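You operate a simulated robot arm through the tools that you are given. There is no shell and no other tool.

Carry out the task below with a simulated robot arm. There is one attempt and no reset: what you move stays moved.

TASK
Zero the thickness screen with the grey strip on the black base.
Fine: turn the zero knob till the screen shows the figure on the strip; lift the thickness lever, swing the arm aside, put the strip back. Where these are worked on the way, their far stop is far enough and under half their travel is too little: thickness lever.
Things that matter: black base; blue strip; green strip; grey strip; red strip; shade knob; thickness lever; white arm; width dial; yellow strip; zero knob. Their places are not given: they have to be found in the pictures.

Only the result counts: the job must be done as asked and must still hold three seconds after the hand-in. Knocking over, shifting, dropping, spilling or breaking anything else fails it.

THE ROBOT
A 7-joint arm with a two-finger parallel gripper, fixed in place. Base frame: the origin is on the floor under the middle of its stand, x ahead of it, y to its left, z up; the work surface is at about z = 860. Lengths are in mm, angles in degrees, forces in N, time in s.
It reaches about 1372 mm from its shoulder. Its first joint turns from -149.0 to 149.0 degrees. Payload 3.43 kg.
Tool frame: the origin (TCP) lies between the finger pads and is the grasp point; the fingertips stand 30 mm ahead of it; z points along the fingers, y is the line along which they close. The gripper opens to 94 mm. The fingers are 28 mm wide and 10 mm thick; the gripper's body (50 by 96 mm) begins 55 mm behind the TCP.
Orientation is that of the tool frame in the base frame, as [roll, pitch, yaw] about the fixed x, y, z axes, in that order (R = Rz(yaw) Ry(pitch) Rx(roll)). With the fingers straight down and closing along the base's y, the tool's x points along the base's -x, its y along +y and its z along -z.

THE INTERFACE
- The arm moves only by the tool play_rows. Its argument "deltas" is a list of rows, each a list of 3 entries, a list of its own where there are three numbers: the turn, a rotation vector about the tool's x, y, z in degrees, then the shift along the tool's x, y, z in mm, then the closure in counts, from 0 (fully open) to 255 (shut). In form: [[[rx, ry, rz], [dx, dy, dz], hand], ...]. A call has 1 to 20 rows; each row is the pose to reach, as a shift and turn from the pose commanded when the call began, along the tool's axes at that moment. Each row takes 0.2 s and may step no farther than 50 mm and 8.6 degrees from the row before; otherwise, or with a gripper value out of range, the whole call is refused. A pose out of reach is approached as far as the arm can. The call stops where the force on the tool passes 40 N (or 10 N more than at its start, if that is more) or the arm is blocked; 0.2 s more then pass. The fingers move at their own pace (about 45 mm/s each) and stop on an object; they squeeze with about 44 N. The grip force told is the motor's: it shows also when the fingers shut on nothing. Time passes only in rows, and 0.2 s behind the last, so rows that repeat a pose let the fingers close. It gives the time, the measured TCP pose, the force on the tool (base axes), the opening and the grip force at its end, in the units of the frame above (readings bear some noise), with the torque about the TCP (base axes, N m) and any sound that the robot's microphone picked up.
- Cameras (640 x 400 px; columns grow to the right, rows downward): "scene" is fixed at [400.5, -500.5, 1660.7]; the picture's right is [-0.16, -0.99, 0.00], its down [-0.94, 0.15, -0.31] and it looks along [0.31, -0.05, -0.95] (base axes); focal length 286 px, centre (320, 200). "wrist" rides on the gripper at [76, 14, -103] in the tool frame; the picture's right is [-0.18, 0.98, 0.00], its down [-0.75, -0.14, -0.64] and it looks along [-0.63, -0.12, 0.77] (tool axes); focal length 243 px, centre (320, 200).
- camera(camera): a new picture of that camera. The clock stands still meanwhile.
- probe_pixels(camera, pixels): there is no depth. For up to 12 entries [column, row, z] of the newest picture of that camera ("zoom" is the newest enlarged one), the place [x, y] in the base frame at which the ray of that pixel passes the height z, good to about 3 mm. The clock stands still meanwhile.
- zoom(camera, box): a new picture of the part [left, top, right, bottom] of that camera's present view, enlarged. The clock stands still meanwhile.
- job_done(): hands the job in; it is judged then, once.

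Unless the task says otherwise, let go and move clear before handing in.

The tools are called after "Emit:" as a command line: name --argument value ..., lists and objects as JSON in quotes. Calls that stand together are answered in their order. play_rows: Moves the arm, as the interface text tells. Its arguments: {"type":"object","properties":{"deltas":{"type":"array"}},"required":["deltas"]} The other tools are called the same way: camera (camera) takes a picture; probe_pixels (camera, pixels) gives the place at which the rays of pixels pass given heights; zoom (camera, box) takes an enlarged picture of a part of a camera's view; job_done () hands the job in.

At the start:

```text
time_s: 0.0
tcp_pos: [723.9, -672.9, 1225.4]
tcp_rot: [-180.0, 0.1, 180.0]
contact_force: [0.5, 0.2, 0.5]
torque: [0.03, 0.0, -0.03]
grip_width: 94.3
grip_force: 0.1
```

scene: 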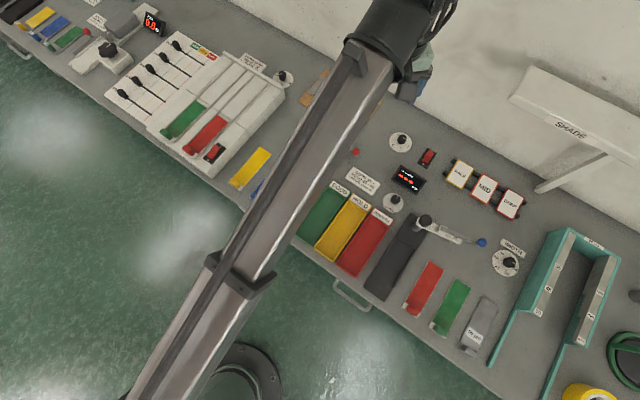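
wrist: 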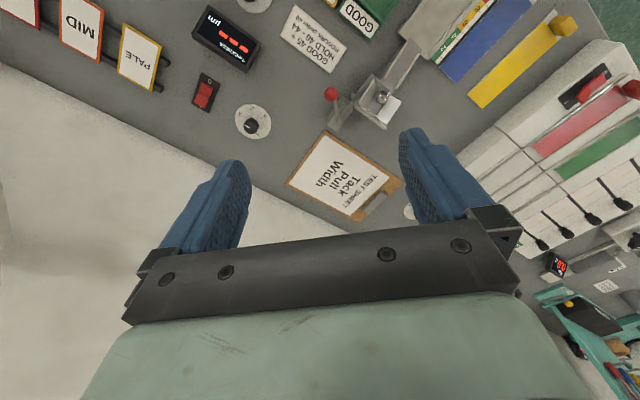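

The scene shows the work surface with strips near (425,290), (450,305), (480,325) and a black base near (395,265), partly hidden by the arm. I'll zoom in on several regions to identify the parts.

Emit:
zoom --camera "scene" --box '[340, 120, 540, 360]'

Emit:
zoom --camera "scene" --box '[0, 0, 320, 200]'

Emit:
zoom --camera "wrist" --box '[160, 0, 480, 220]'

```text
1.67 times, centred on (440, 240) of scene
```

zoom: 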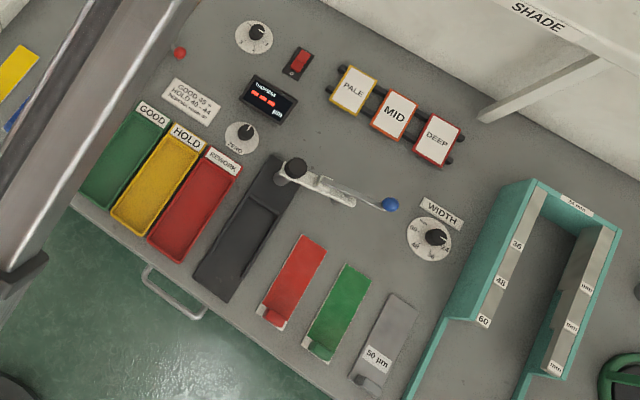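

```text
2.00 times, centred on (160, 100) of scene
```

zoom: 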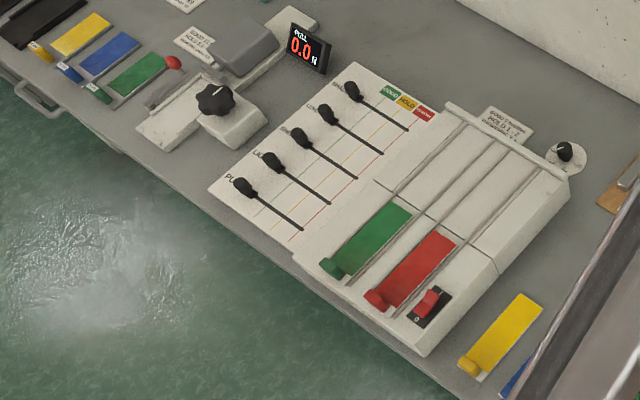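

```text
1.82 times, centred on (320, 110) of wrist
```

zoom: 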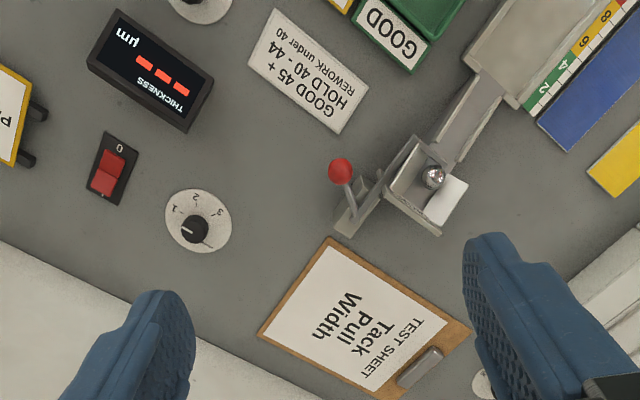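

The grey strip labelled "50 µm" lies at about (480,325), and the white arm with its black head and blue ball at (425,222)-(482,243). I'll zoom closer on these.

Emit:
zoom --camera "scene" --box '[380, 190, 500, 265]'

Emit:
zoom --camera "scene" --box '[430, 280, 526, 370]'

Emit:
zoom --camera "scene" --box '[340, 130, 450, 215]'

Emit:
zoom --camera "scene" --box '[360, 210, 460, 310]'

```text
5.33 times, centred on (440, 228) of scene
```

zoom: 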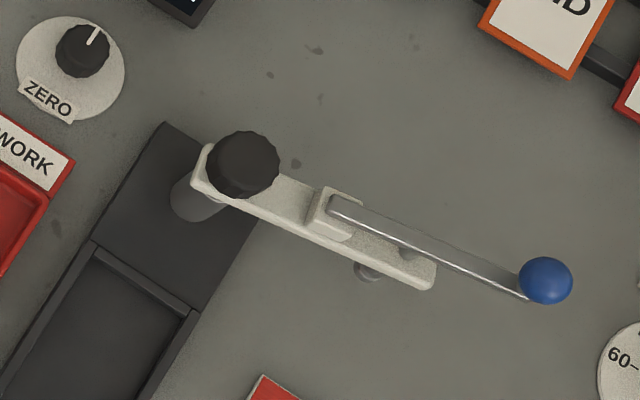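

```text
4.44 times, centred on (478, 325) of scene
```

zoom: 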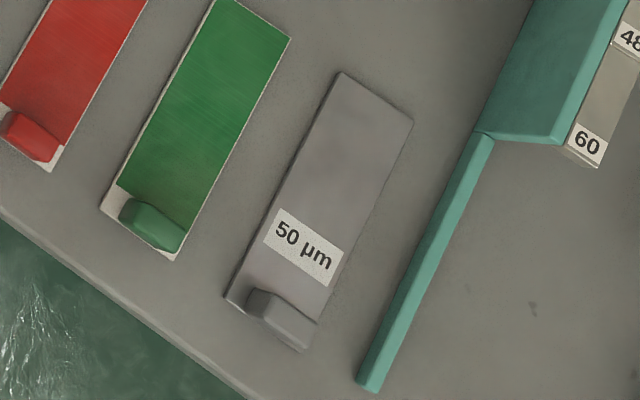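

```text
4.71 times, centred on (395, 172) of scene
```

zoom: 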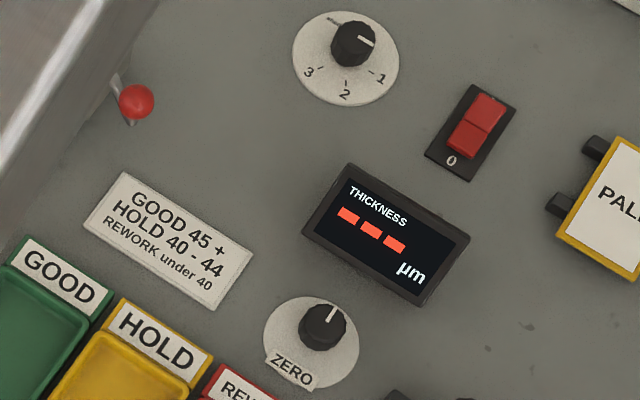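

```text
4.00 times, centred on (410, 260) of scene
```

zoom: 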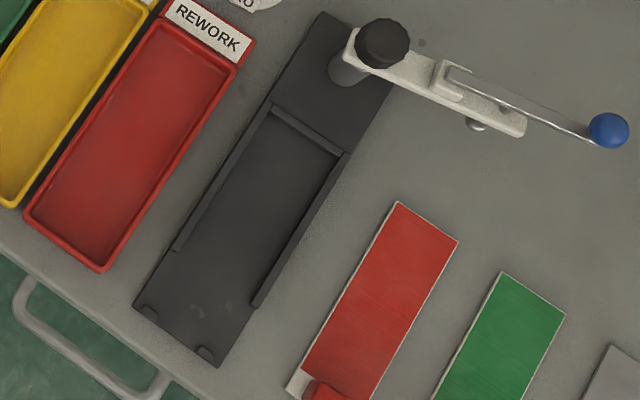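

The grey strip, the base with a railed pocket, and the pivoting arm with blue-ball lever are clear now. I'll probe their positions.

Emit:
probe_pixels --camera "scene" --pixels '[[482.5, 296.2, 864], [498.9, 307.4, 864], [474.2, 359.2, 864], [456.6, 346.8, 864], [469.7, 350.9, 870], [409.5, 213, 870], [363.25, 286.25, 870], [383.75, 301.75, 870], [398, 237, 875], [416.25, 248.25, 875], [373.75, 272.5, 875], [393.75, 286.25, 875]]'

Emit:
probe_pixels --camera "scene" --pixels '[[392.5, 201, 860], [395.5, 200, 890], [425.5, 220.5, 920], [482.3, 242.5, 920], [449, 241.5, 890], [355, 152, 900], [420, 228, 870]]'

```text
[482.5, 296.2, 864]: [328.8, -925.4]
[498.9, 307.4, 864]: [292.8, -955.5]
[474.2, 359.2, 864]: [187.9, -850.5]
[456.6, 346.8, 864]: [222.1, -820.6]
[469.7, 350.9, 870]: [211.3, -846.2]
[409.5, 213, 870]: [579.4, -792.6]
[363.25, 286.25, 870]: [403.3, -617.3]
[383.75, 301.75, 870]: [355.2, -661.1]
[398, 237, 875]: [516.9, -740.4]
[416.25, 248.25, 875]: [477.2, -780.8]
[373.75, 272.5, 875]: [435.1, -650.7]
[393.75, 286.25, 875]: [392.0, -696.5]
```

```text
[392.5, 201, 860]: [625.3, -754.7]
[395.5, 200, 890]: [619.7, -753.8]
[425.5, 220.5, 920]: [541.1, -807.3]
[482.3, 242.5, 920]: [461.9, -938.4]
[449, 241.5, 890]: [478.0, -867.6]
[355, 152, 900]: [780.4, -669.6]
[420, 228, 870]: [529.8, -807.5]
```

The bench is turned about 45° in the base frame: the grey strip's middle is near (258,-888) and the base pocket near (450,-715). I'll move the gripper high above the grey strip, turned so that the wrist camera looks toward the wall, for a closer look.

Emit:
play_rows --deltas '[[[0, 0, 3.75], [38.8, -17.9, 9.6], 0], [[0, 0, 7.5], [77.6, -35.8, 19.2], 0], [[0, 0, 11.25], [116.5, -53.8, 28.8], 0], [[0, 0, 15], [155.3, -71.7, 38.5], 0], [[0, 0, 18.75], [194.1, -89.6, 48.1], 0], [[0, 0, 22.5], [232.9, -107.5, 57.7], 0], [[0, 0, 26.25], [271.8, -125.5, 67.3], 0], [[0, 0, 30], [310.6, -143.4, 76.9], 0], [[0, 0, 33.75], [349.4, -161.3, 86.5], 0], [[0, 0, 37.5], [388.2, -179.2, 96.2], 0], [[0, 0, 41.25], [427.1, -197.2, 105.8], 0], [[0, 0, 45], [465.9, -215.1, 115.4], 0], [[0, 0, 45], [465.9, -215.1, 115.4], 0]]'

Emit:
camera --camera "wrist"

Emit:
camera --camera "scene"

```text
time_s: 2.8
tcp_pos: [258.1, -890.2, 1109.9]
tcp_rot: [-180.0, 0.1, 135.0]
contact_force: [0.1, -0.9, -0.7]
torque: [-0.03, -0.01, 0.0]
grip_width: 94.1
grip_force: 0.1
```

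```text
taken
```

wrist: 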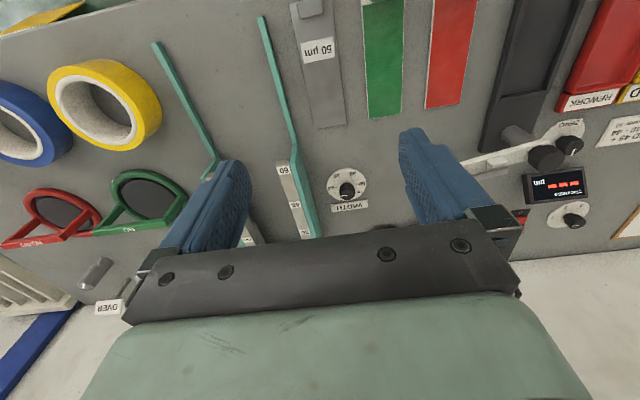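

```text
taken
```

scene: 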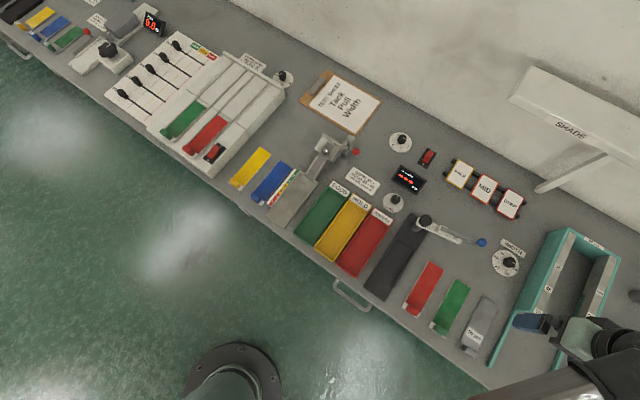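

The wrist picture is upside down with the wall at the bottom; the grey strip's label is at (318,48) and its tab at about (307,8). I'll move toward the operator and lower to see the tab well.

Emit:
play_rows --deltas '[[[0, 0, 0], [21, -1, 37], 0], [[0, 0, 0], [43, -1, 74], 0], [[0, 0, 0], [64, -2, 110], 0], [[0, 0, 0], [64, -2, 110], 0]]'

Emit:
camera --camera "wrist"

Emit:
zoom --camera "wrist" --box '[220, 0, 420, 125]'

```text
time_s: 3.8
tcp_pos: [210.8, -845.4, 999.8]
tcp_rot: [179.9, 0.1, 135.0]
contact_force: [0.0, -0.2, 0.4]
torque: [0.0, 0.0, -0.03]
grip_width: 94.2
grip_force: 0.0
```

```text
taken
```

wrist: 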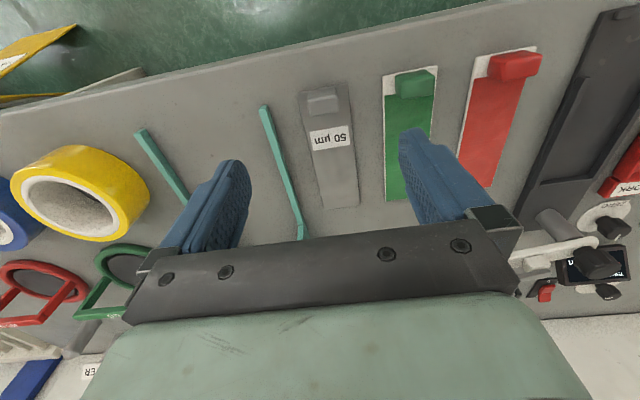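

```text
3.20 times, centred on (320, 62) of wrist
```

zoom: 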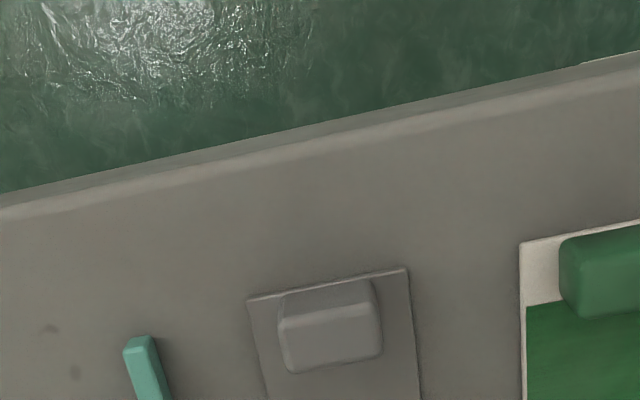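

The tab block appears at zoom (280-382, 280-372). I'll probe its edges and the strip's outline, with the strip's far end at wrist (335,207).

Emit:
probe_pixels --camera "zoom" --pixels '[[247, 298, 864], [407, 268, 864], [280, 292, 864], [372, 278, 864], [280, 325, 880], [380, 312, 880], [286, 372, 880], [382, 355, 880], [286, 372, 870], [382, 355, 870]]'

Emit:
probe_pixels --camera "wrist" --pixels '[[325, 210, 864], [359, 205, 864], [300, 93, 864], [348, 83, 864]]'

Emit:
zoom --camera "wrist" --box '[280, 70, 380, 132]'

Emit:
zoom --camera "scene" --box '[420, 290, 500, 370]'

```text
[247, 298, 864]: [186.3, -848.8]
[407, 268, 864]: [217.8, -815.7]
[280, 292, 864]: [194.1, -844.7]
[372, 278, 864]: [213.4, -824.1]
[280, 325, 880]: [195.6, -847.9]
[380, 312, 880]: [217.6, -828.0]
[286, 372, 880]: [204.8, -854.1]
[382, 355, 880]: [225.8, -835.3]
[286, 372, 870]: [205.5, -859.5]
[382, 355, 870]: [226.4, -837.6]
```

```text
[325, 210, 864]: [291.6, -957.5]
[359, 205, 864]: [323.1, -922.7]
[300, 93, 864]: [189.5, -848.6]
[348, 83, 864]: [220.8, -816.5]
```

```text
6.40 times, centred on (330, 101) of wrist
```

zoom: 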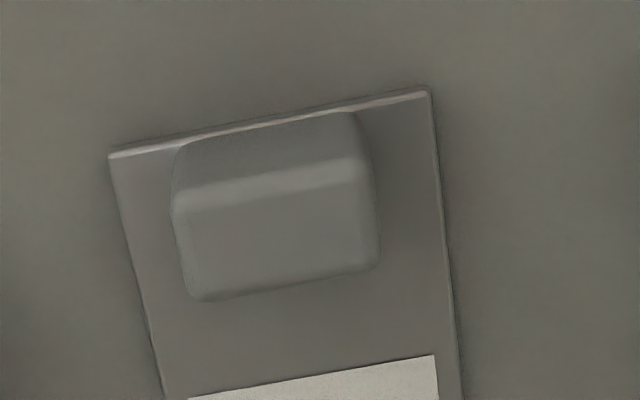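

```text
5.00 times, centred on (460, 330) of scene
```

zoom: 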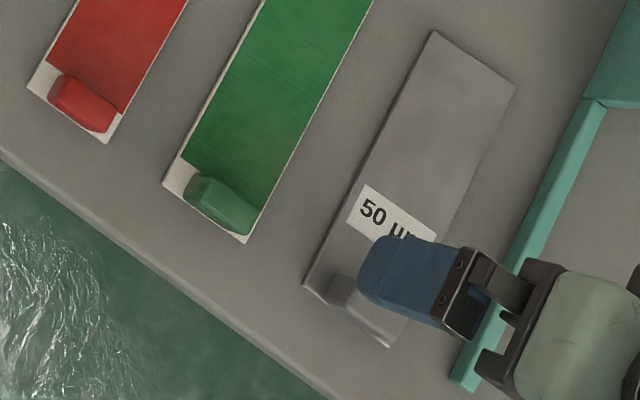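

The tab is about 28 mm wide and 11 mm deep at the strip's front end, and the strip is about 150 × 46 mm. Now I'll look closely at the black base and arm from above.

Emit:
play_rows --deltas '[[[0, 0, 0], [-1, 43.5, -4], 0], [[0, 0, 0], [-2, 87, -7], 0], [[0, 0, 0], [-3, 130.5, -10], 0], [[0, 0, 0], [-4, 174, -10], 0], [[0, 0, 0], [-5, 217.5, -10], 0], [[0, 0, 0], [-6, 261, -10], 0], [[0, 0, 0], [-6, 261, -10], 0]]'

Emit:
camera --camera "wrist"

Emit:
zoom --camera "wrist" --box '[240, 60, 400, 160]'

Emit:
zoom --camera "wrist" --box '[240, 130, 400, 230]'

```text
time_s: 5.4
tcp_pos: [401.8, -662.8, 1007.6]
tcp_rot: [180.0, 0.1, 135.0]
contact_force: [0.1, 0.8, -0.4]
torque: [-0.04, 0.05, 0.01]
grip_width: 94.1
grip_force: 0.1
```

```text
taken
```

wrist: 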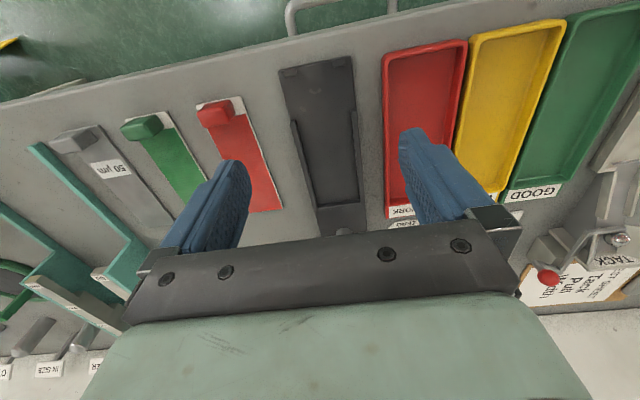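

```text
4.00 times, centred on (320, 110) of wrist
```

zoom: 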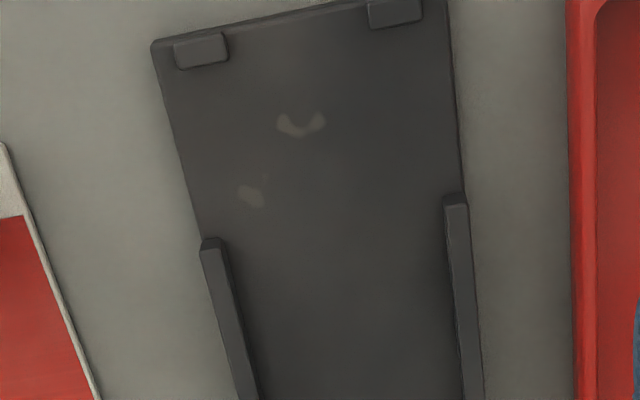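

```text
4.00 times, centred on (320, 180) of wrist
```

zoom: 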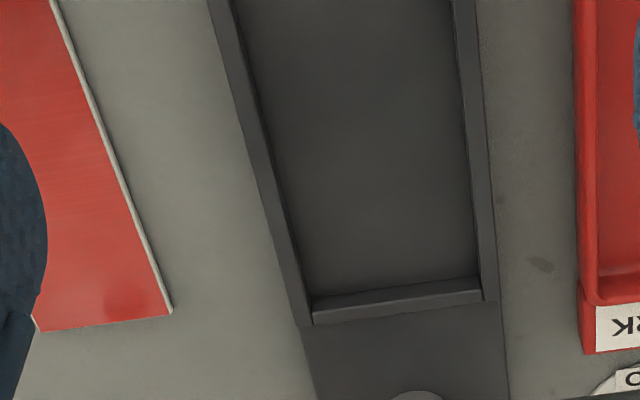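

The base has a back stop, two side rails and two low front stops. I'll probe their inner edges at a couple of heights to find the pocket's pose and its height.

Emit:
probe_pixels --camera "wrist" --pixels '[[278, 70.5, 860], [278, 70.5, 870], [278, 70.5, 880], [284.5, 77, 874], [297, 75, 874], [333, 67, 874], [345, 65, 874], [297, 120, 876], [350.75, 111, 876], [318, 205, 876], [360, 199.5, 876]]'

Emit:
probe_pixels --camera "scene" --pixels '[[383.75, 301.75, 860], [383.75, 301.75, 870], [383.75, 301.75, 880]]'

Emit:
zoom --camera "scene" --box '[350, 260, 410, 310]'

Emit:
zoom --camera "wrist" --box '[260, 40, 380, 115]'

```text
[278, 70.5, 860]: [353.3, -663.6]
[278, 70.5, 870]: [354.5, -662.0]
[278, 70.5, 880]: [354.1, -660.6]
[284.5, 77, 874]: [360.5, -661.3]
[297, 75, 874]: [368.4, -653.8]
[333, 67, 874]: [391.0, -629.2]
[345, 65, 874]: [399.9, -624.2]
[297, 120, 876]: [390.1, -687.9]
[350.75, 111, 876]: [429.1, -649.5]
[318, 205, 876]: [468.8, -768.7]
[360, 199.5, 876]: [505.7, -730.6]
```

```text
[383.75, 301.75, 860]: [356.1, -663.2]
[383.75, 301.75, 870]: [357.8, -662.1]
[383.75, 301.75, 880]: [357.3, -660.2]
```

```text
8.00 times, centred on (380, 285) of scene
```

zoom: 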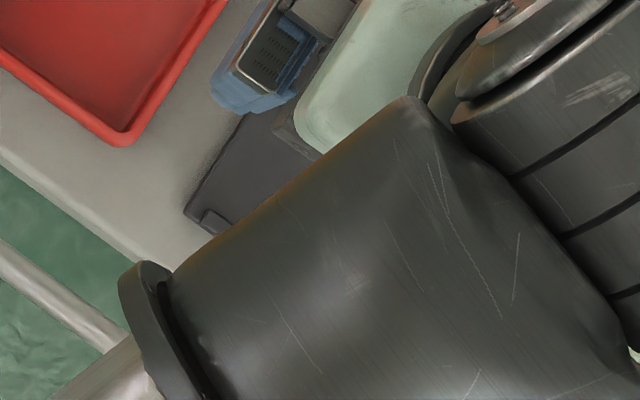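

```text
5.33 times, centred on (320, 78) of wrist
```

zoom: 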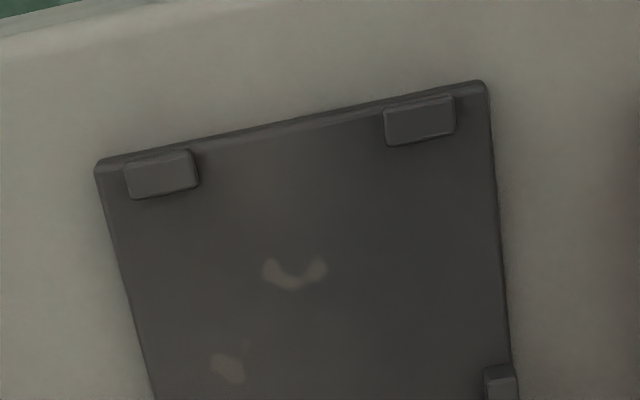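

The pocket is about 53 mm wide and 152 mm long, at −45°, which is a small clearance over the strip. Next I'll look at the white arm and its lever from closer up.

Emit:
play_rows --deltas '[[[0, 0, 0], [-44, -21, 0], 0], [[0, 0, 0], [-87, -42, 0], 0], [[0, 0, 0], [-131, -63, 0], 0], [[0, 0, 0], [-131, -63, 20], 0], [[0, 0, 0], [-131, -63, 42], 0], [[0, 0, 0], [-131, -63, 42], 0]]'

Emit:
camera --camera "wrist"

Emit:
zoom --camera "wrist" --box '[200, 60, 440, 240]'

Emit:
zoom --camera "scene" --box '[390, 190, 510, 265]'

```text
time_s: 6.8
tcp_pos: [447.6, -800.7, 968.6]
tcp_rot: [-179.9, 0.0, 135.0]
contact_force: [-0.3, -0.1, -0.2]
torque: [0.01, -0.02, 0.01]
grip_width: 94.0
grip_force: 0.1
```

```text
taken
```

wrist: 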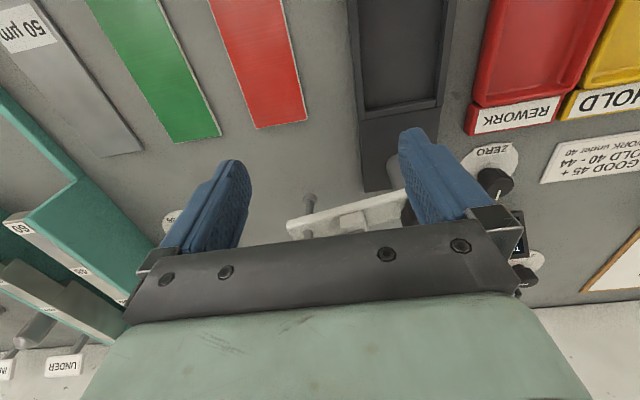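

```text
2.22 times, centred on (320, 150) of wrist
```

zoom: 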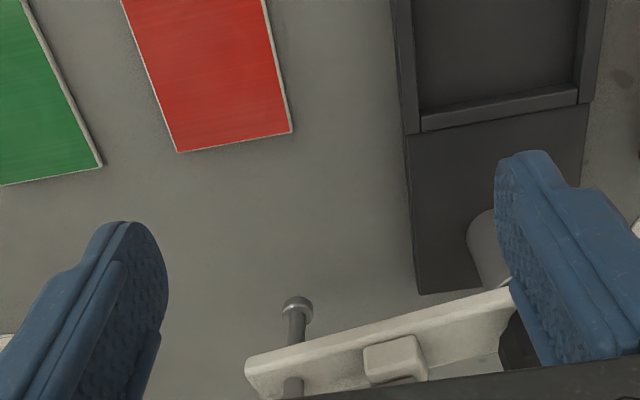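

```text
5.33 times, centred on (450, 228) of scene
```

zoom: 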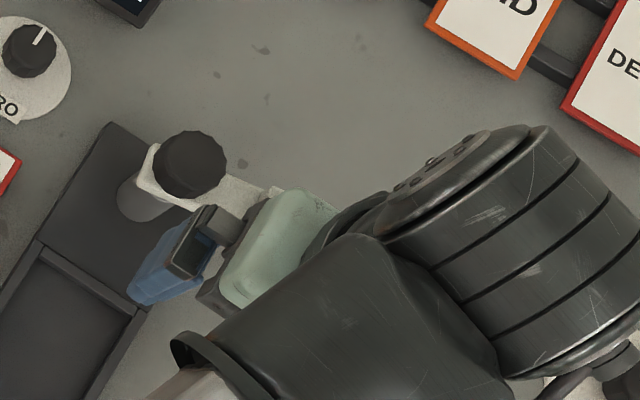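

The arm carries a probe rod with a foot at its free end (wrist (311,205)), but the palm hides the lever. I'll rise and shift to see the whole lever.

Emit:
play_rows --deltas '[[[0, 0, 0], [0, -10, -40], 0], [[0, 0, 0], [0, -30, -80], 0], [[0, 0, 0], [0, -55, -90], 0], [[0, 0, 0], [0, -55, -90], 0]]'

Emit:
camera --camera "wrist"

Emit:
zoom --camera "wrist" --box '[230, 80, 430, 230]'

```text
time_s: 7.8
tcp_pos: [409.0, -839.9, 1056.9]
tcp_rot: [-180.0, 0.0, 135.0]
contact_force: [-0.2, -0.1, -0.4]
torque: [0.01, 0.04, -0.01]
grip_width: 94.0
grip_force: 0.0
```

```text
taken
```

wrist: 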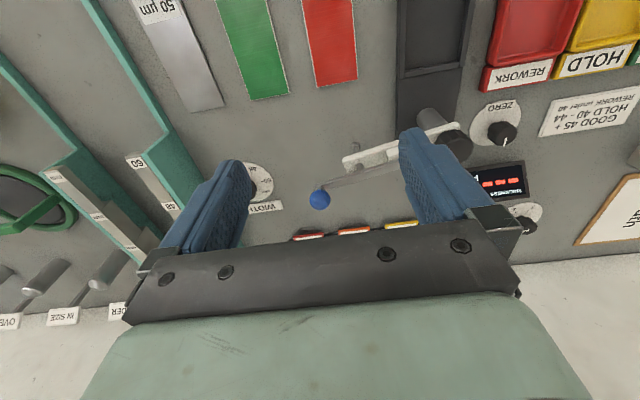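

```text
2.67 times, centred on (330, 155) of wrist
```

zoom: 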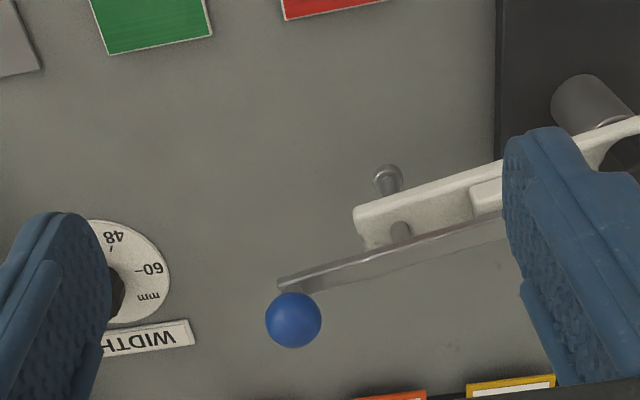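

The blue ball is at wrist (320,200) and scene (482,243); the probe foot at wrist (355,147). I'll triangulate both from the two cameras.

Emit:
probe_pixels --camera "wrist" --pixels '[[320.3, 200, 900], [320.3, 200, 930], [320.3, 200, 960], [320.3, 200, 990], [355.5, 147.5, 870], [355.5, 147.5, 890], [355.5, 147.5, 910], [344, 165, 900], [344, 165, 930]]'

Emit:
probe_pixels --camera "scene" --pixels '[[482.4, 243, 900], [482.4, 243, 930], [482.4, 243, 960], [482.4, 243, 990], [448.4, 241.5, 870], [448.4, 241.5, 890], [448.4, 241.5, 910], [425.5, 220.5, 900], [425.5, 220.5, 930], [392.7, 201.2, 862], [395.5, 197.5, 885]]'

```text
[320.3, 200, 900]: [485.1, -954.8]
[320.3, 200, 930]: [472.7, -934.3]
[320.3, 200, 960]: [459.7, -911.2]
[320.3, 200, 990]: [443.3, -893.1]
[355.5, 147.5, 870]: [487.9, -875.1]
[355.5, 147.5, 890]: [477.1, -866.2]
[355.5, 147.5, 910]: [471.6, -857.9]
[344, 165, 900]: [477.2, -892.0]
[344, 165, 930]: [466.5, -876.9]
```

```text
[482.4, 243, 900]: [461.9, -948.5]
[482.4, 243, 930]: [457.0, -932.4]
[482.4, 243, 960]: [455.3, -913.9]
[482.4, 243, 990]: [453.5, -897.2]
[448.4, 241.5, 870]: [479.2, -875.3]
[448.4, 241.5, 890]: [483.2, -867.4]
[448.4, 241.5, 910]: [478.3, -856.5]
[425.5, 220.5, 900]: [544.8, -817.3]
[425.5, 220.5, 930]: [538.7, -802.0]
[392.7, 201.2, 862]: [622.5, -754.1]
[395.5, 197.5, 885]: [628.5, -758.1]
```

The ball lies at about (456,-913,960) and the foot at about z=880, so the lever is currently raised. I'll now go above the grey strip's tab near (211,-841) and turn 90° so the fingers close along the strip's length.

Emit:
play_rows --deltas '[[[0, 0, 8.2], [12.7, -12.8, 5], 0], [[0, 0, 16.4], [25.3, -25.6, 10], 0], [[0, 0, 24.5], [38, -38.4, 15], 0], [[0, 0, 32.7], [50.7, -51.2, 20], 0], [[0, 0, 40.9], [63.3, -64, 25], 0], [[0, 0, 49.1], [76, -76.7, 30], 0], [[0, 0, 57.3], [88.6, -89.5, 35], 0], [[0, 0, 65.5], [101.3, -102.3, 40], 0], [[0, 0, 73.6], [114, -115.1, 45], 0], [[0, 0, 81.8], [126.6, -127.9, 50], 0], [[0, 0, 90], [139.3, -140.7, 57], 0], [[0, 0, 90], [139.3, -140.7, 57], 0]]'

Emit:
camera --camera "wrist"

Emit:
camera --camera "scene"

```text
time_s: 10.4
tcp_pos: [211.5, -840.1, 1000.6]
tcp_rot: [-180.0, -0.1, 44.8]
contact_force: [-0.4, 0.4, -0.9]
torque: [0.03, 0.0, -0.01]
grip_width: 94.0
grip_force: 0.0
```

```text
taken
```

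wrist: 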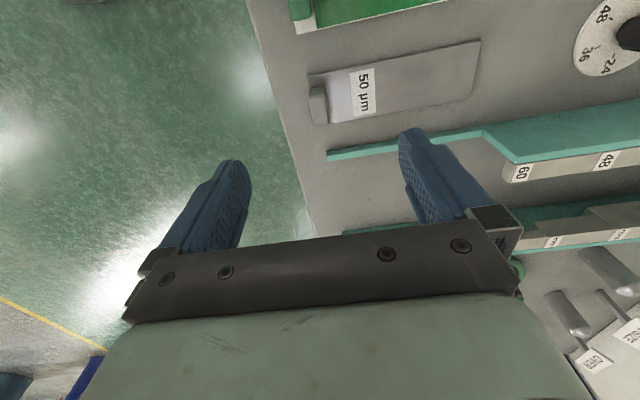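

```text
taken
```

scene: 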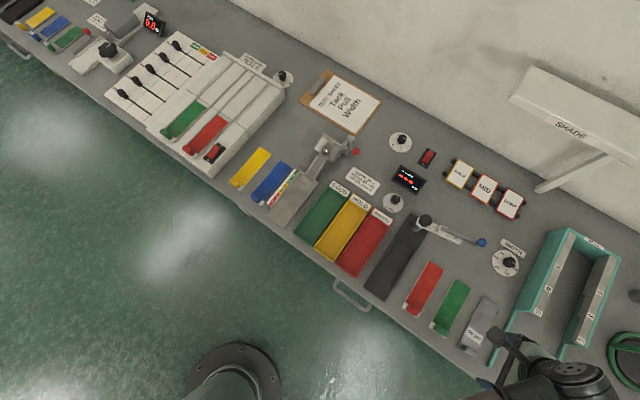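

The tab is between the fingers at wrist (318,103), well centred. I'll descend to 930 and check alignment again.

Emit:
play_rows --deltas '[[[0, 0, 0], [0, 0, 35], 0], [[0, 0, 0], [0, 0, 70], 0], [[0, 0, 0], [0, 0, 70], 0]]'

Emit:
camera --camera "wrist"

Emit:
zoom --camera "wrist" --box '[240, 80, 400, 180]'

```text
time_s: 11.2
tcp_pos: [211.1, -843.2, 932.3]
tcp_rot: [179.9, 0.1, 45.0]
contact_force: [0.6, -0.2, 0.2]
torque: [-0.02, 0.0, -0.02]
grip_width: 94.2
grip_force: 0.1
```

```text
taken
```

wrist: 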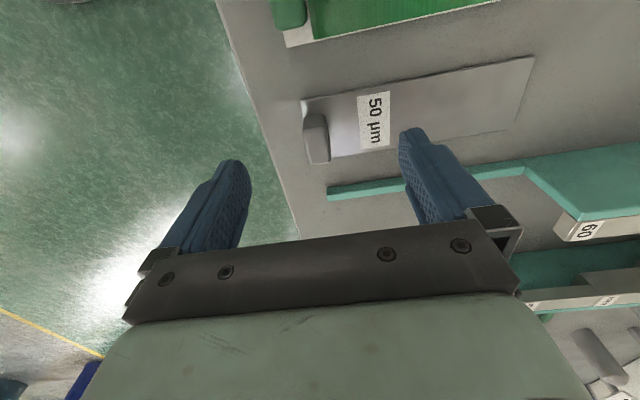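

```text
4.00 times, centred on (320, 130) of wrist
```

zoom: 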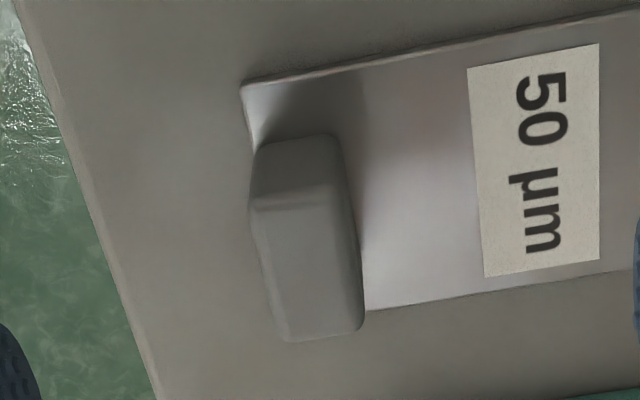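

The tab stands about 24 mm above the strip (top near z≈888). I'll descend 31 mm to put fingertips about 6 mm above the strip, and check force before closing.

Emit:
play_rows --deltas '[[[0, 0, 0], [0, 0, 10], 0], [[0, 0, 0], [0, 0, 20], 0], [[0, 0, 0], [0, 0, 31], 0], [[0, 0, 0], [0, 0, 31], 0]]'

Emit:
camera --camera "wrist"

```text
time_s: 12.2
tcp_pos: [210.3, -840.8, 900.1]
tcp_rot: [-180.0, 0.0, 44.9]
contact_force: [0.7, 0.0, 0.6]
torque: [-0.02, 0.02, -0.01]
grip_width: 93.9
grip_force: 0.1
```

```text
taken
```

wrist: 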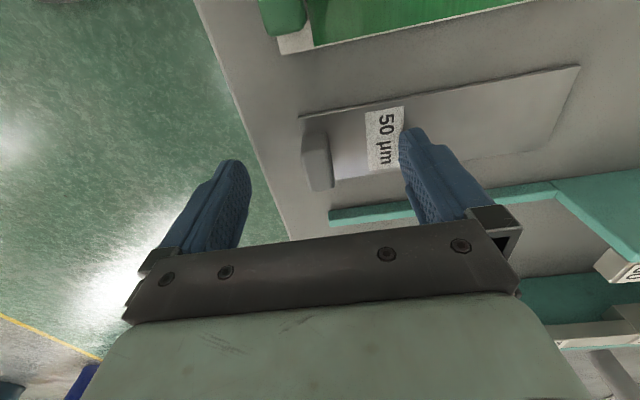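

No contact yet and the tab sits centred at (318,163) between the fingers. I'll close the gripper on it.

Emit:
play_rows --deltas '[[[0, 0, 0], [0, 0, 0], 120], [[0, 0, 0], [0, 0, 0], 180], [[0, 0, 0], [0, 0, 0], 255], [[0, 0, 0], [0, 0, 0], 255], [[0, 0, 0], [0, 0, 0], 255], [[0, 0, 0], [0, 0, 0], 255], [[0, 0, 0], [0, 0, 0], 255]]'

Emit:
camera --camera "wrist"

```text
time_s: 13.8
tcp_pos: [211.0, -840.8, 900.6]
tcp_rot: [-180.0, 0.1, 45.0]
contact_force: [-0.2, 0.5, 0.4]
torque: [0.0, 0.04, 0.02]
grip_width: 15.5
grip_force: 44.0
```

```text
taken
```

wrist: 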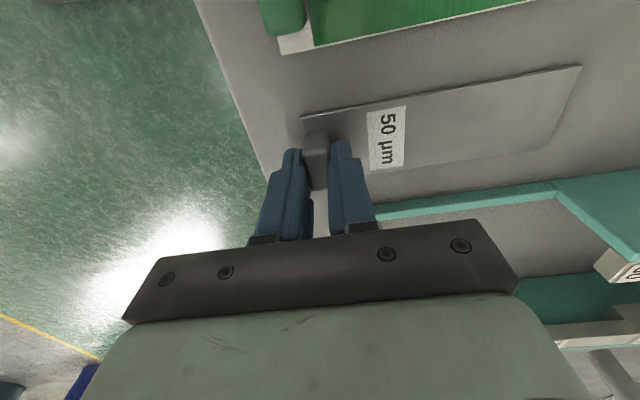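

The tab is gripped (15.5 mm, 44 N). I'll lift 60 mm gently and look at how the strip hangs.

Emit:
play_rows --deltas '[[[0, 0, 0], [0, 0, -5], 255], [[0, 0, 0], [0, 0, -15], 255], [[0, 0, 0], [0, 0, -30], 255], [[0, 0, 0], [0, 0, -50], 255], [[0, 0, 0], [0, 0, -70], 255], [[0, 0, 0], [0, 0, -80], 255], [[0, 0, 0], [0, 0, -80], 255]]'

Emit:
camera --camera "wrist"

Emit:
camera --camera "scene"

```text
time_s: 15.4
tcp_pos: [210.8, -840.5, 980.7]
tcp_rot: [180.0, 0.1, 45.0]
contact_force: [0.1, -0.6, 0.3]
torque: [-0.01, 0.01, 0.0]
grip_width: 0.0
grip_force: 32.8
```

```text
taken
```

wrist: 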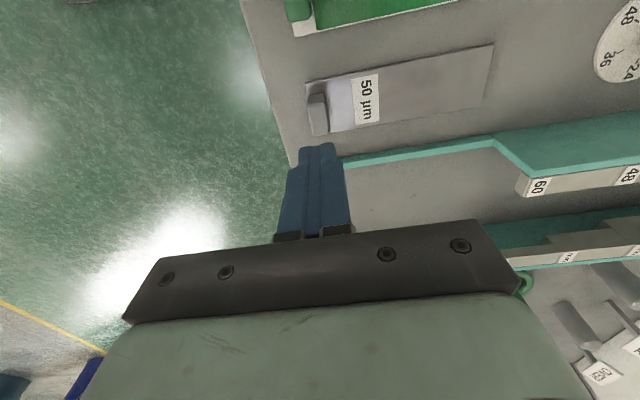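

```text
taken
```

scene: 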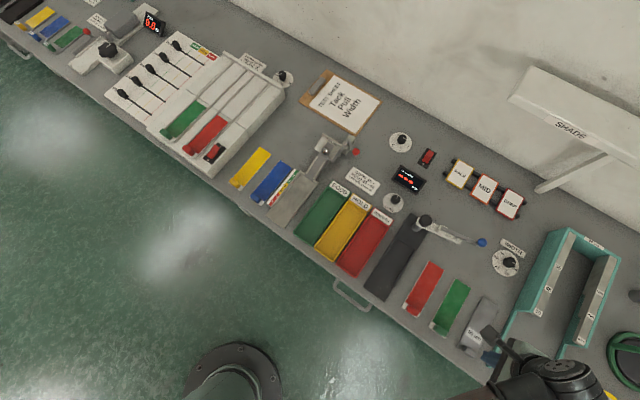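

The grip force now shows 32.8 N on an empty grip (width 0.0) and the strip is still lying on the bench at wrist (318,113), so the tab slipped out. I'll look closely at the tab again before retrying.

Emit:
zoom --camera "wrist" --box '[280, 70, 380, 140]'

Emit:
zoom --camera "scene" --box '[400, 270, 500, 370]'

```text
5.71 times, centred on (330, 105) of wrist
```

zoom: 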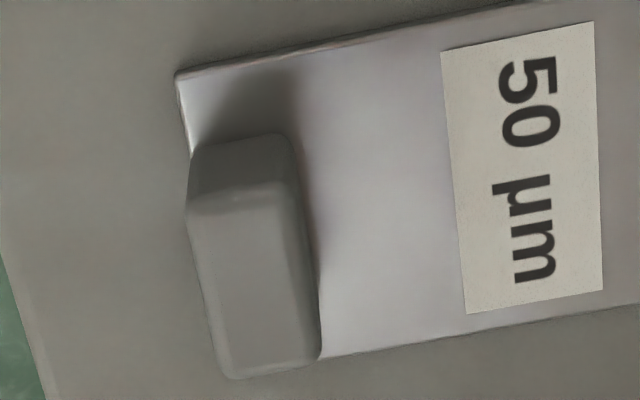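

```text
4.00 times, centred on (450, 320) of scene
```

zoom: 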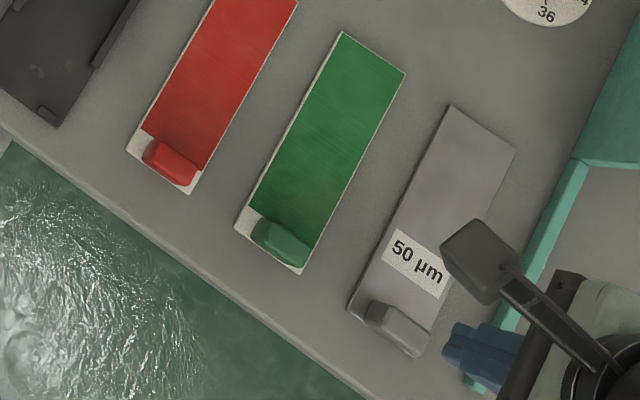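

The tab looks tall with straight sides, so a deeper and slower grip should help. I'll open, go back down slightly deeper (fingertips about 3 mm above the strip) and check force.

Emit:
play_rows --deltas '[[[0, 0, 0], [0, 0, 0], 100], [[0, 0, 0], [0, 0, 0], 100], [[0, 0, 0], [0, 0, 0], 100], [[0, 0, 0], [0, 0, 20], 100], [[0, 0, 0], [0, 0, 40], 100], [[0, 0, 0], [0, 0, 60], 100], [[0, 0, 0], [0, 0, 75], 100], [[0, 0, 0], [0, 0, 80], 100], [[0, 0, 0], [0, 0, 82], 100], [[0, 0, 0], [0, 0, 84], 100]]'

Emit:
zoom --camera "wrist" --box '[240, 110, 400, 210]'

```text
time_s: 17.6
tcp_pos: [210.6, -841.4, 896.3]
tcp_rot: [-180.0, 0.0, 45.0]
contact_force: [-0.5, 0.4, 0.3]
torque: [0.0, 0.03, -0.01]
grip_width: 57.2
grip_force: 0.1
```

```text
4.00 times, centred on (320, 160) of wrist
```

zoom: 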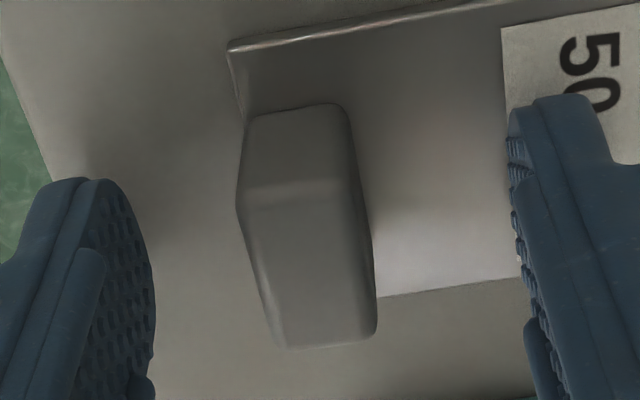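

No contact yet at TCP z=896. I'll step down 1 mm at a time a little more to find the strip's top with the fingertips.

Emit:
play_rows --deltas '[[[0, 0, 0], [0, 0, 1], 100], [[0, 0, 0], [0, 0, 1.5], 100]]'

```text
time_s: 18.2
tcp_pos: [209.6, -841.3, 896.1]
tcp_rot: [-179.9, 0.0, 45.0]
contact_force: [-0.4, -0.2, 0.3]
torque: [0.0, 0.0, 0.01]
grip_width: 57.3
grip_force: 0.1
```

Still no contact. I'll go down another 1.5 mm.

Emit:
play_rows --deltas '[[[0, 0, 0], [0, 0, 0.7], 100], [[0, 0, 0], [0, 0, 1.5], 100]]'

```text
time_s: 18.8
tcp_pos: [210.7, -840.8, 894.1]
tcp_rot: [179.9, 0.1, 45.0]
contact_force: [-1.9, -0.6, 11.4]
torque: [-0.22, -0.23, 0.05]
grip_width: 56.5
grip_force: 0.0
```

Contact at TCP z≈893.5 (11 N), so the strip's top is near z≈864. I'll back off 1.5 mm and close on the tab.

Emit:
play_rows --deltas '[[[0, 0, 0], [0, 0, -1.5], 100], [[0, 0, 0], [0, 0, -1.5], 200], [[0, 0, 0], [0, 0, -1.5], 255], [[0, 0, 0], [0, 0, -1.5], 255], [[0, 0, 0], [0, 0, -1.5], 255], [[0, 0, 0], [0, 0, -1.5], 255]]'

Emit:
zoom --camera "wrist" --box '[240, 110, 400, 210]'

```text
time_s: 20.2
tcp_pos: [211.0, -840.7, 894.6]
tcp_rot: [180.0, 0.0, 45.1]
contact_force: [-1.0, -0.2, -1.3]
torque: [-0.01, -0.01, 0.05]
grip_width: 15.8
grip_force: 44.1
```

```text
4.00 times, centred on (320, 160) of wrist
```

zoom: 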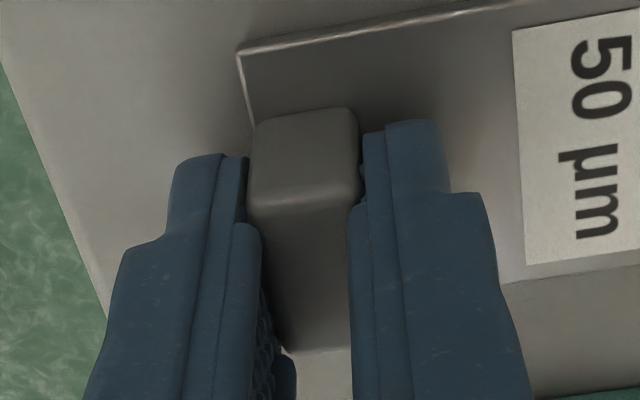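

The fingers are on both faces of the tab (15.8 mm, 44 N). I'll lift very slowly by 4 mm and read grip and force.

Emit:
play_rows --deltas '[[[0, 0, 0], [0, 0, -1], 255], [[0, 0, 0], [0, 0, -2], 255], [[0, 0, 0], [0, 0, -3], 255], [[0, 0, 0], [0, 0, -4], 255]]'

Emit:
zoom --camera "wrist" --box '[240, 60, 480, 210]'

```text
time_s: 21.2
tcp_pos: [210.5, -842.0, 898.7]
tcp_rot: [180.0, 0.0, 45.0]
contact_force: [-0.2, 0.7, -2.4]
torque: [0.08, 0.13, 0.02]
grip_width: 15.4
grip_force: 44.0
```

```text
2.67 times, centred on (360, 135) of wrist
```

zoom: 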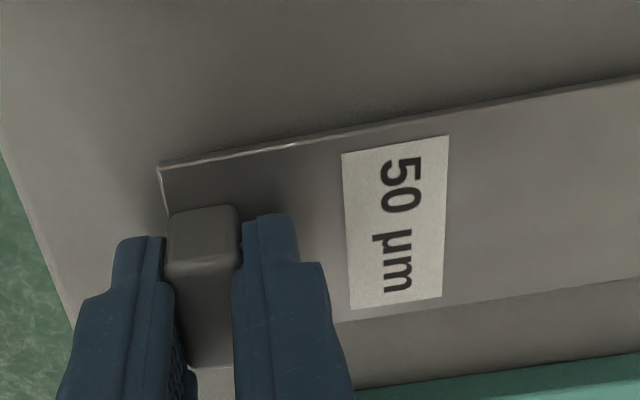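

The strip is now carried: −2.4 N of weight and a shadow beneath it. I'll keep lifting slowly and watch for slipping.

Emit:
play_rows --deltas '[[[0, 0, 0], [0, 0, -2], 255], [[0, 0, 0], [0, 0, -4], 255], [[0, 0, 0], [0, 0, -6], 255], [[0, 0, 0], [0, 0, -8], 255], [[0, 0, 0], [0, 0, -10], 255], [[0, 0, 0], [0, 0, -12], 255], [[0, 0, 0], [0, 0, -14], 255], [[0, 0, 0], [0, 0, -16], 255]]'

Emit:
zoom --camera "wrist" --box '[240, 60, 480, 210]'

```text
time_s: 23.0
tcp_pos: [210.3, -842.3, 915.0]
tcp_rot: [-180.0, 0.0, 45.0]
contact_force: [0.4, 0.2, -2.1]
torque: [0.1, 0.04, 0.01]
grip_width: 15.3
grip_force: 43.5
```

```text
2.67 times, centred on (360, 135) of wrist
```

zoom: 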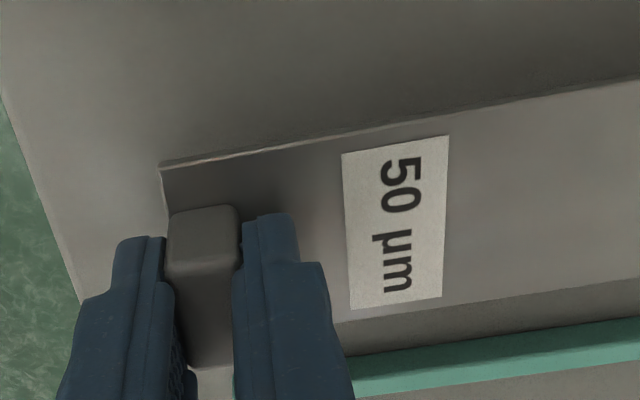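

The strip hangs level and firm in the grip. While holding, I'll zoom on the base from the scene camera, which is unobstructed now, to get precise pocket edges.

Emit:
zoom --camera "scene" --box '[350, 210, 446, 270]'

Emit:
zoom --camera "scene" --box '[350, 250, 430, 305]'

```text
6.67 times, centred on (398, 240) of scene
```

zoom: 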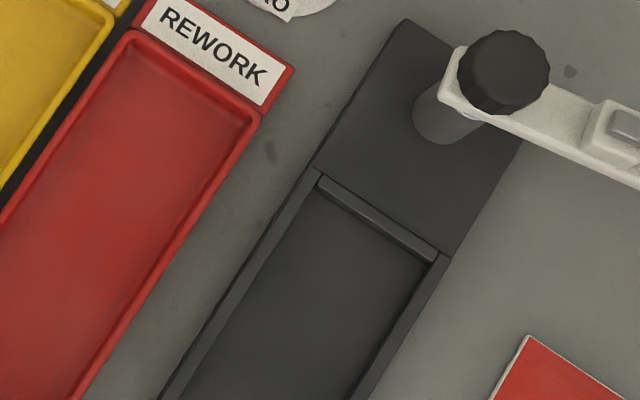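

```text
7.27 times, centred on (390, 278) of scene
```

zoom: 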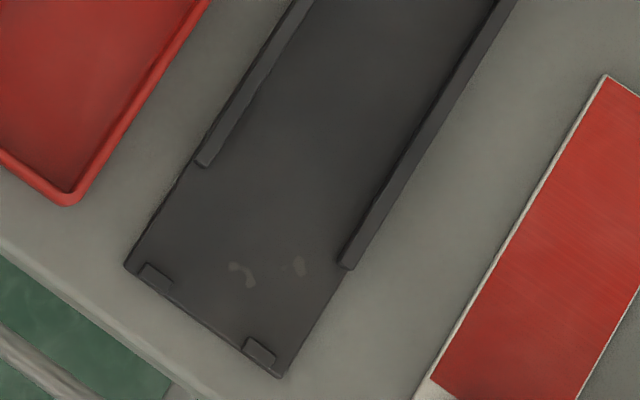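

I'll probe the pocket's inner edges from the scene view: stop (397.7,238.2)-(414.8,249.3), rail ends (374.6,273.2) and (392.5,286.5), front stops (368,287.8) and (382.2,298.1), plus red-strip references.

Emit:
probe_pixels --camera "scene" --pixels '[[397.7, 238.2, 874], [414.8, 249.3, 874], [398.2, 238.4, 874], [415.6, 248.7, 874], [374.6, 273.2, 874], [392.5, 286.5, 874], [368, 287.8, 874], [382.2, 298.1, 874], [406.25, 243.75, 866], [406.25, 243.75, 882], [375.1, 293, 866], [375.1, 293, 882]]'

```text
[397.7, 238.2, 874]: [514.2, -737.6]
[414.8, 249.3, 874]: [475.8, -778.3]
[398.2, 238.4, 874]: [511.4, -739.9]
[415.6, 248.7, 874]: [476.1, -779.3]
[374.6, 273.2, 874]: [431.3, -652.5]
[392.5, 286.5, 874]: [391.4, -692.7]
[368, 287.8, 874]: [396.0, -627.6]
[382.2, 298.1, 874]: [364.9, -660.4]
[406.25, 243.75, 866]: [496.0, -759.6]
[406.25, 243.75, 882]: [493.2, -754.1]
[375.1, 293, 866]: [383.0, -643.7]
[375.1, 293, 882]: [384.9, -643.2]
```

The two views show the pocket is roughly 162 × 53 mm, so the strip fits with clearance; I need to shift the strip about 260 mm along the bench and 4 mm toward the operator. First I'll lift 40 mm more.

Emit:
play_rows --deltas '[[[0, 0, 0], [0, 0, -3], 255], [[0, 0, 0], [0, 0, -7], 255], [[0, 0, 0], [0, 0, -11], 255], [[0, 0, 0], [0, 0, -15], 255], [[0, 0, 0], [0, 0, -20], 255], [[0, 0, 0], [0, 0, -25], 255], [[0, 0, 0], [0, 0, -30], 255], [[0, 0, 0], [0, 0, -35], 255], [[0, 0, 0], [0, 0, -38], 255], [[0, 0, 0], [0, 0, -40], 255]]'

Emit:
camera --camera "wrist"

```text
time_s: 25.2
tcp_pos: [210.8, -840.6, 956.0]
tcp_rot: [180.0, 0.0, 45.0]
contact_force: [-0.8, 0.6, -2.0]
torque: [0.08, 0.07, 0.03]
grip_width: 15.5
grip_force: 44.4
```

```text
taken
```

wrist: 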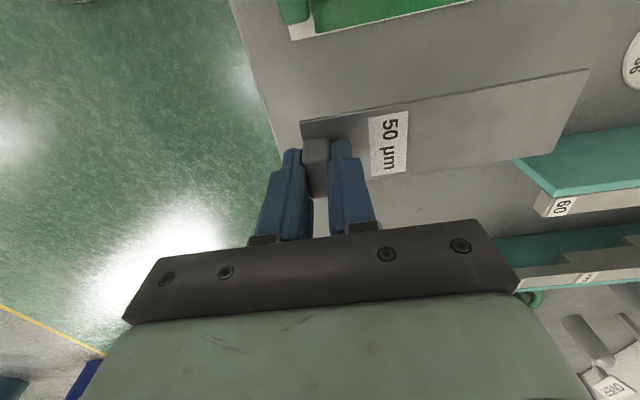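

The strip is held steady. Now I'll carry it 260 mm along the bench to above the base.

Emit:
play_rows --deltas '[[[0, 0, 0], [5, 0, 0], 255], [[0, 0, 0], [12, 0, 0], 255], [[0, 0, 0], [22, -1, 0], 255], [[0, 0, 0], [35, -1, 0], 255], [[0, 0, 0], [50, -1, 0], 255], [[0, 0, 0], [65, -1, 0], 255], [[0, 0, 0], [80, -2, 0], 255], [[0, 0, 0], [95, -2, 0], 255], [[0, 0, 0], [110, -2, 0], 255], [[0, 0, 0], [125, -2, 0], 255], [[0, 0, 0], [140, -3, 0], 255], [[0, 0, 0], [155, -3, 0], 255], [[0, 0, 0], [170, -3, 0], 255], [[0, 0, 0], [185, -3, 0], 255], [[0, 0, 0], [200, -4, 0], 255], [[0, 0, 0], [215, -4, 0], 255], [[0, 0, 0], [230, -4, 0], 255], [[0, 0, 0], [243, -4, 0], 255], [[0, 0, 0], [253, -4, 0], 255], [[0, 0, 0], [260, -4, 0], 255]]'

Emit:
camera --camera "wrist"

Emit:
camera --camera "scene"

Emit:
zoom --camera "wrist" --box '[260, 60, 620, 240]'

Emit:
zoom --camera "scene" --box '[340, 210, 460, 310]'

```text
time_s: 29.4
tcp_pos: [390.7, -654.8, 955.4]
tcp_rot: [180.0, 0.0, 45.0]
contact_force: [-0.5, 0.4, -2.2]
torque: [0.05, 0.07, -0.03]
grip_width: 15.2
grip_force: 44.0
```

```text
taken
```

wrist: 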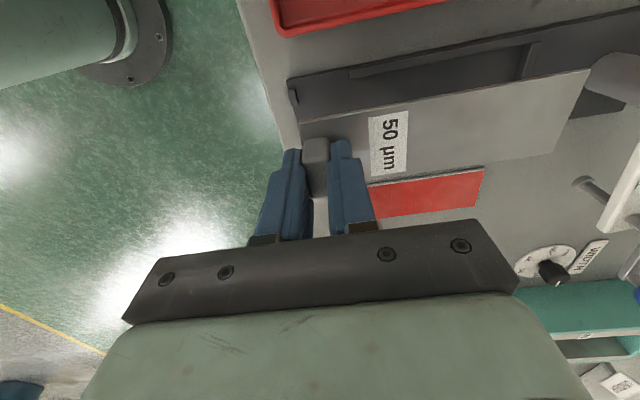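

```text
taken
```

scene: 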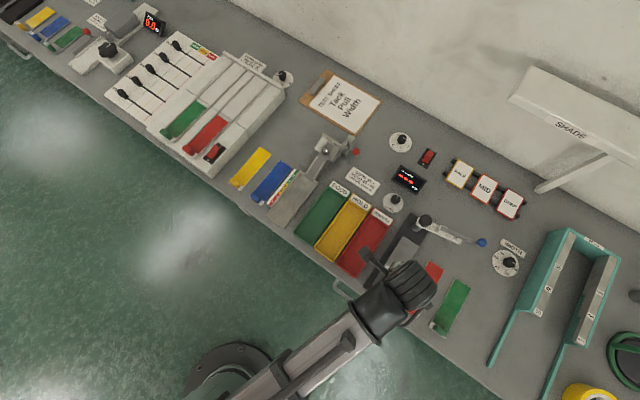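

```text
1.78 times, centred on (440, 150) of wrist
```

zoom: 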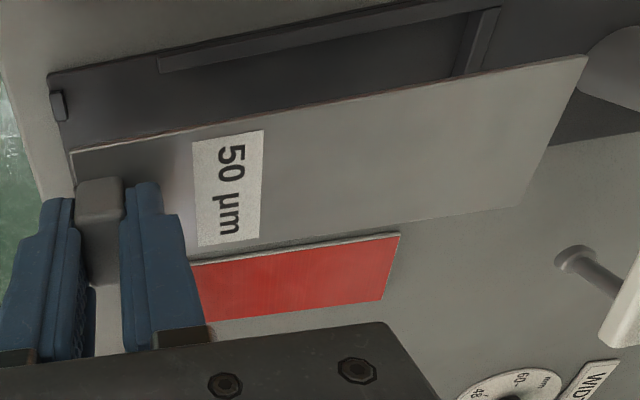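

```text
4.00 times, centred on (400, 260) of scene
```

zoom: 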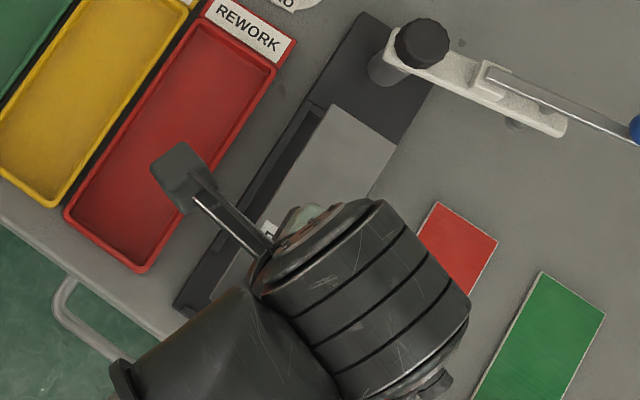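

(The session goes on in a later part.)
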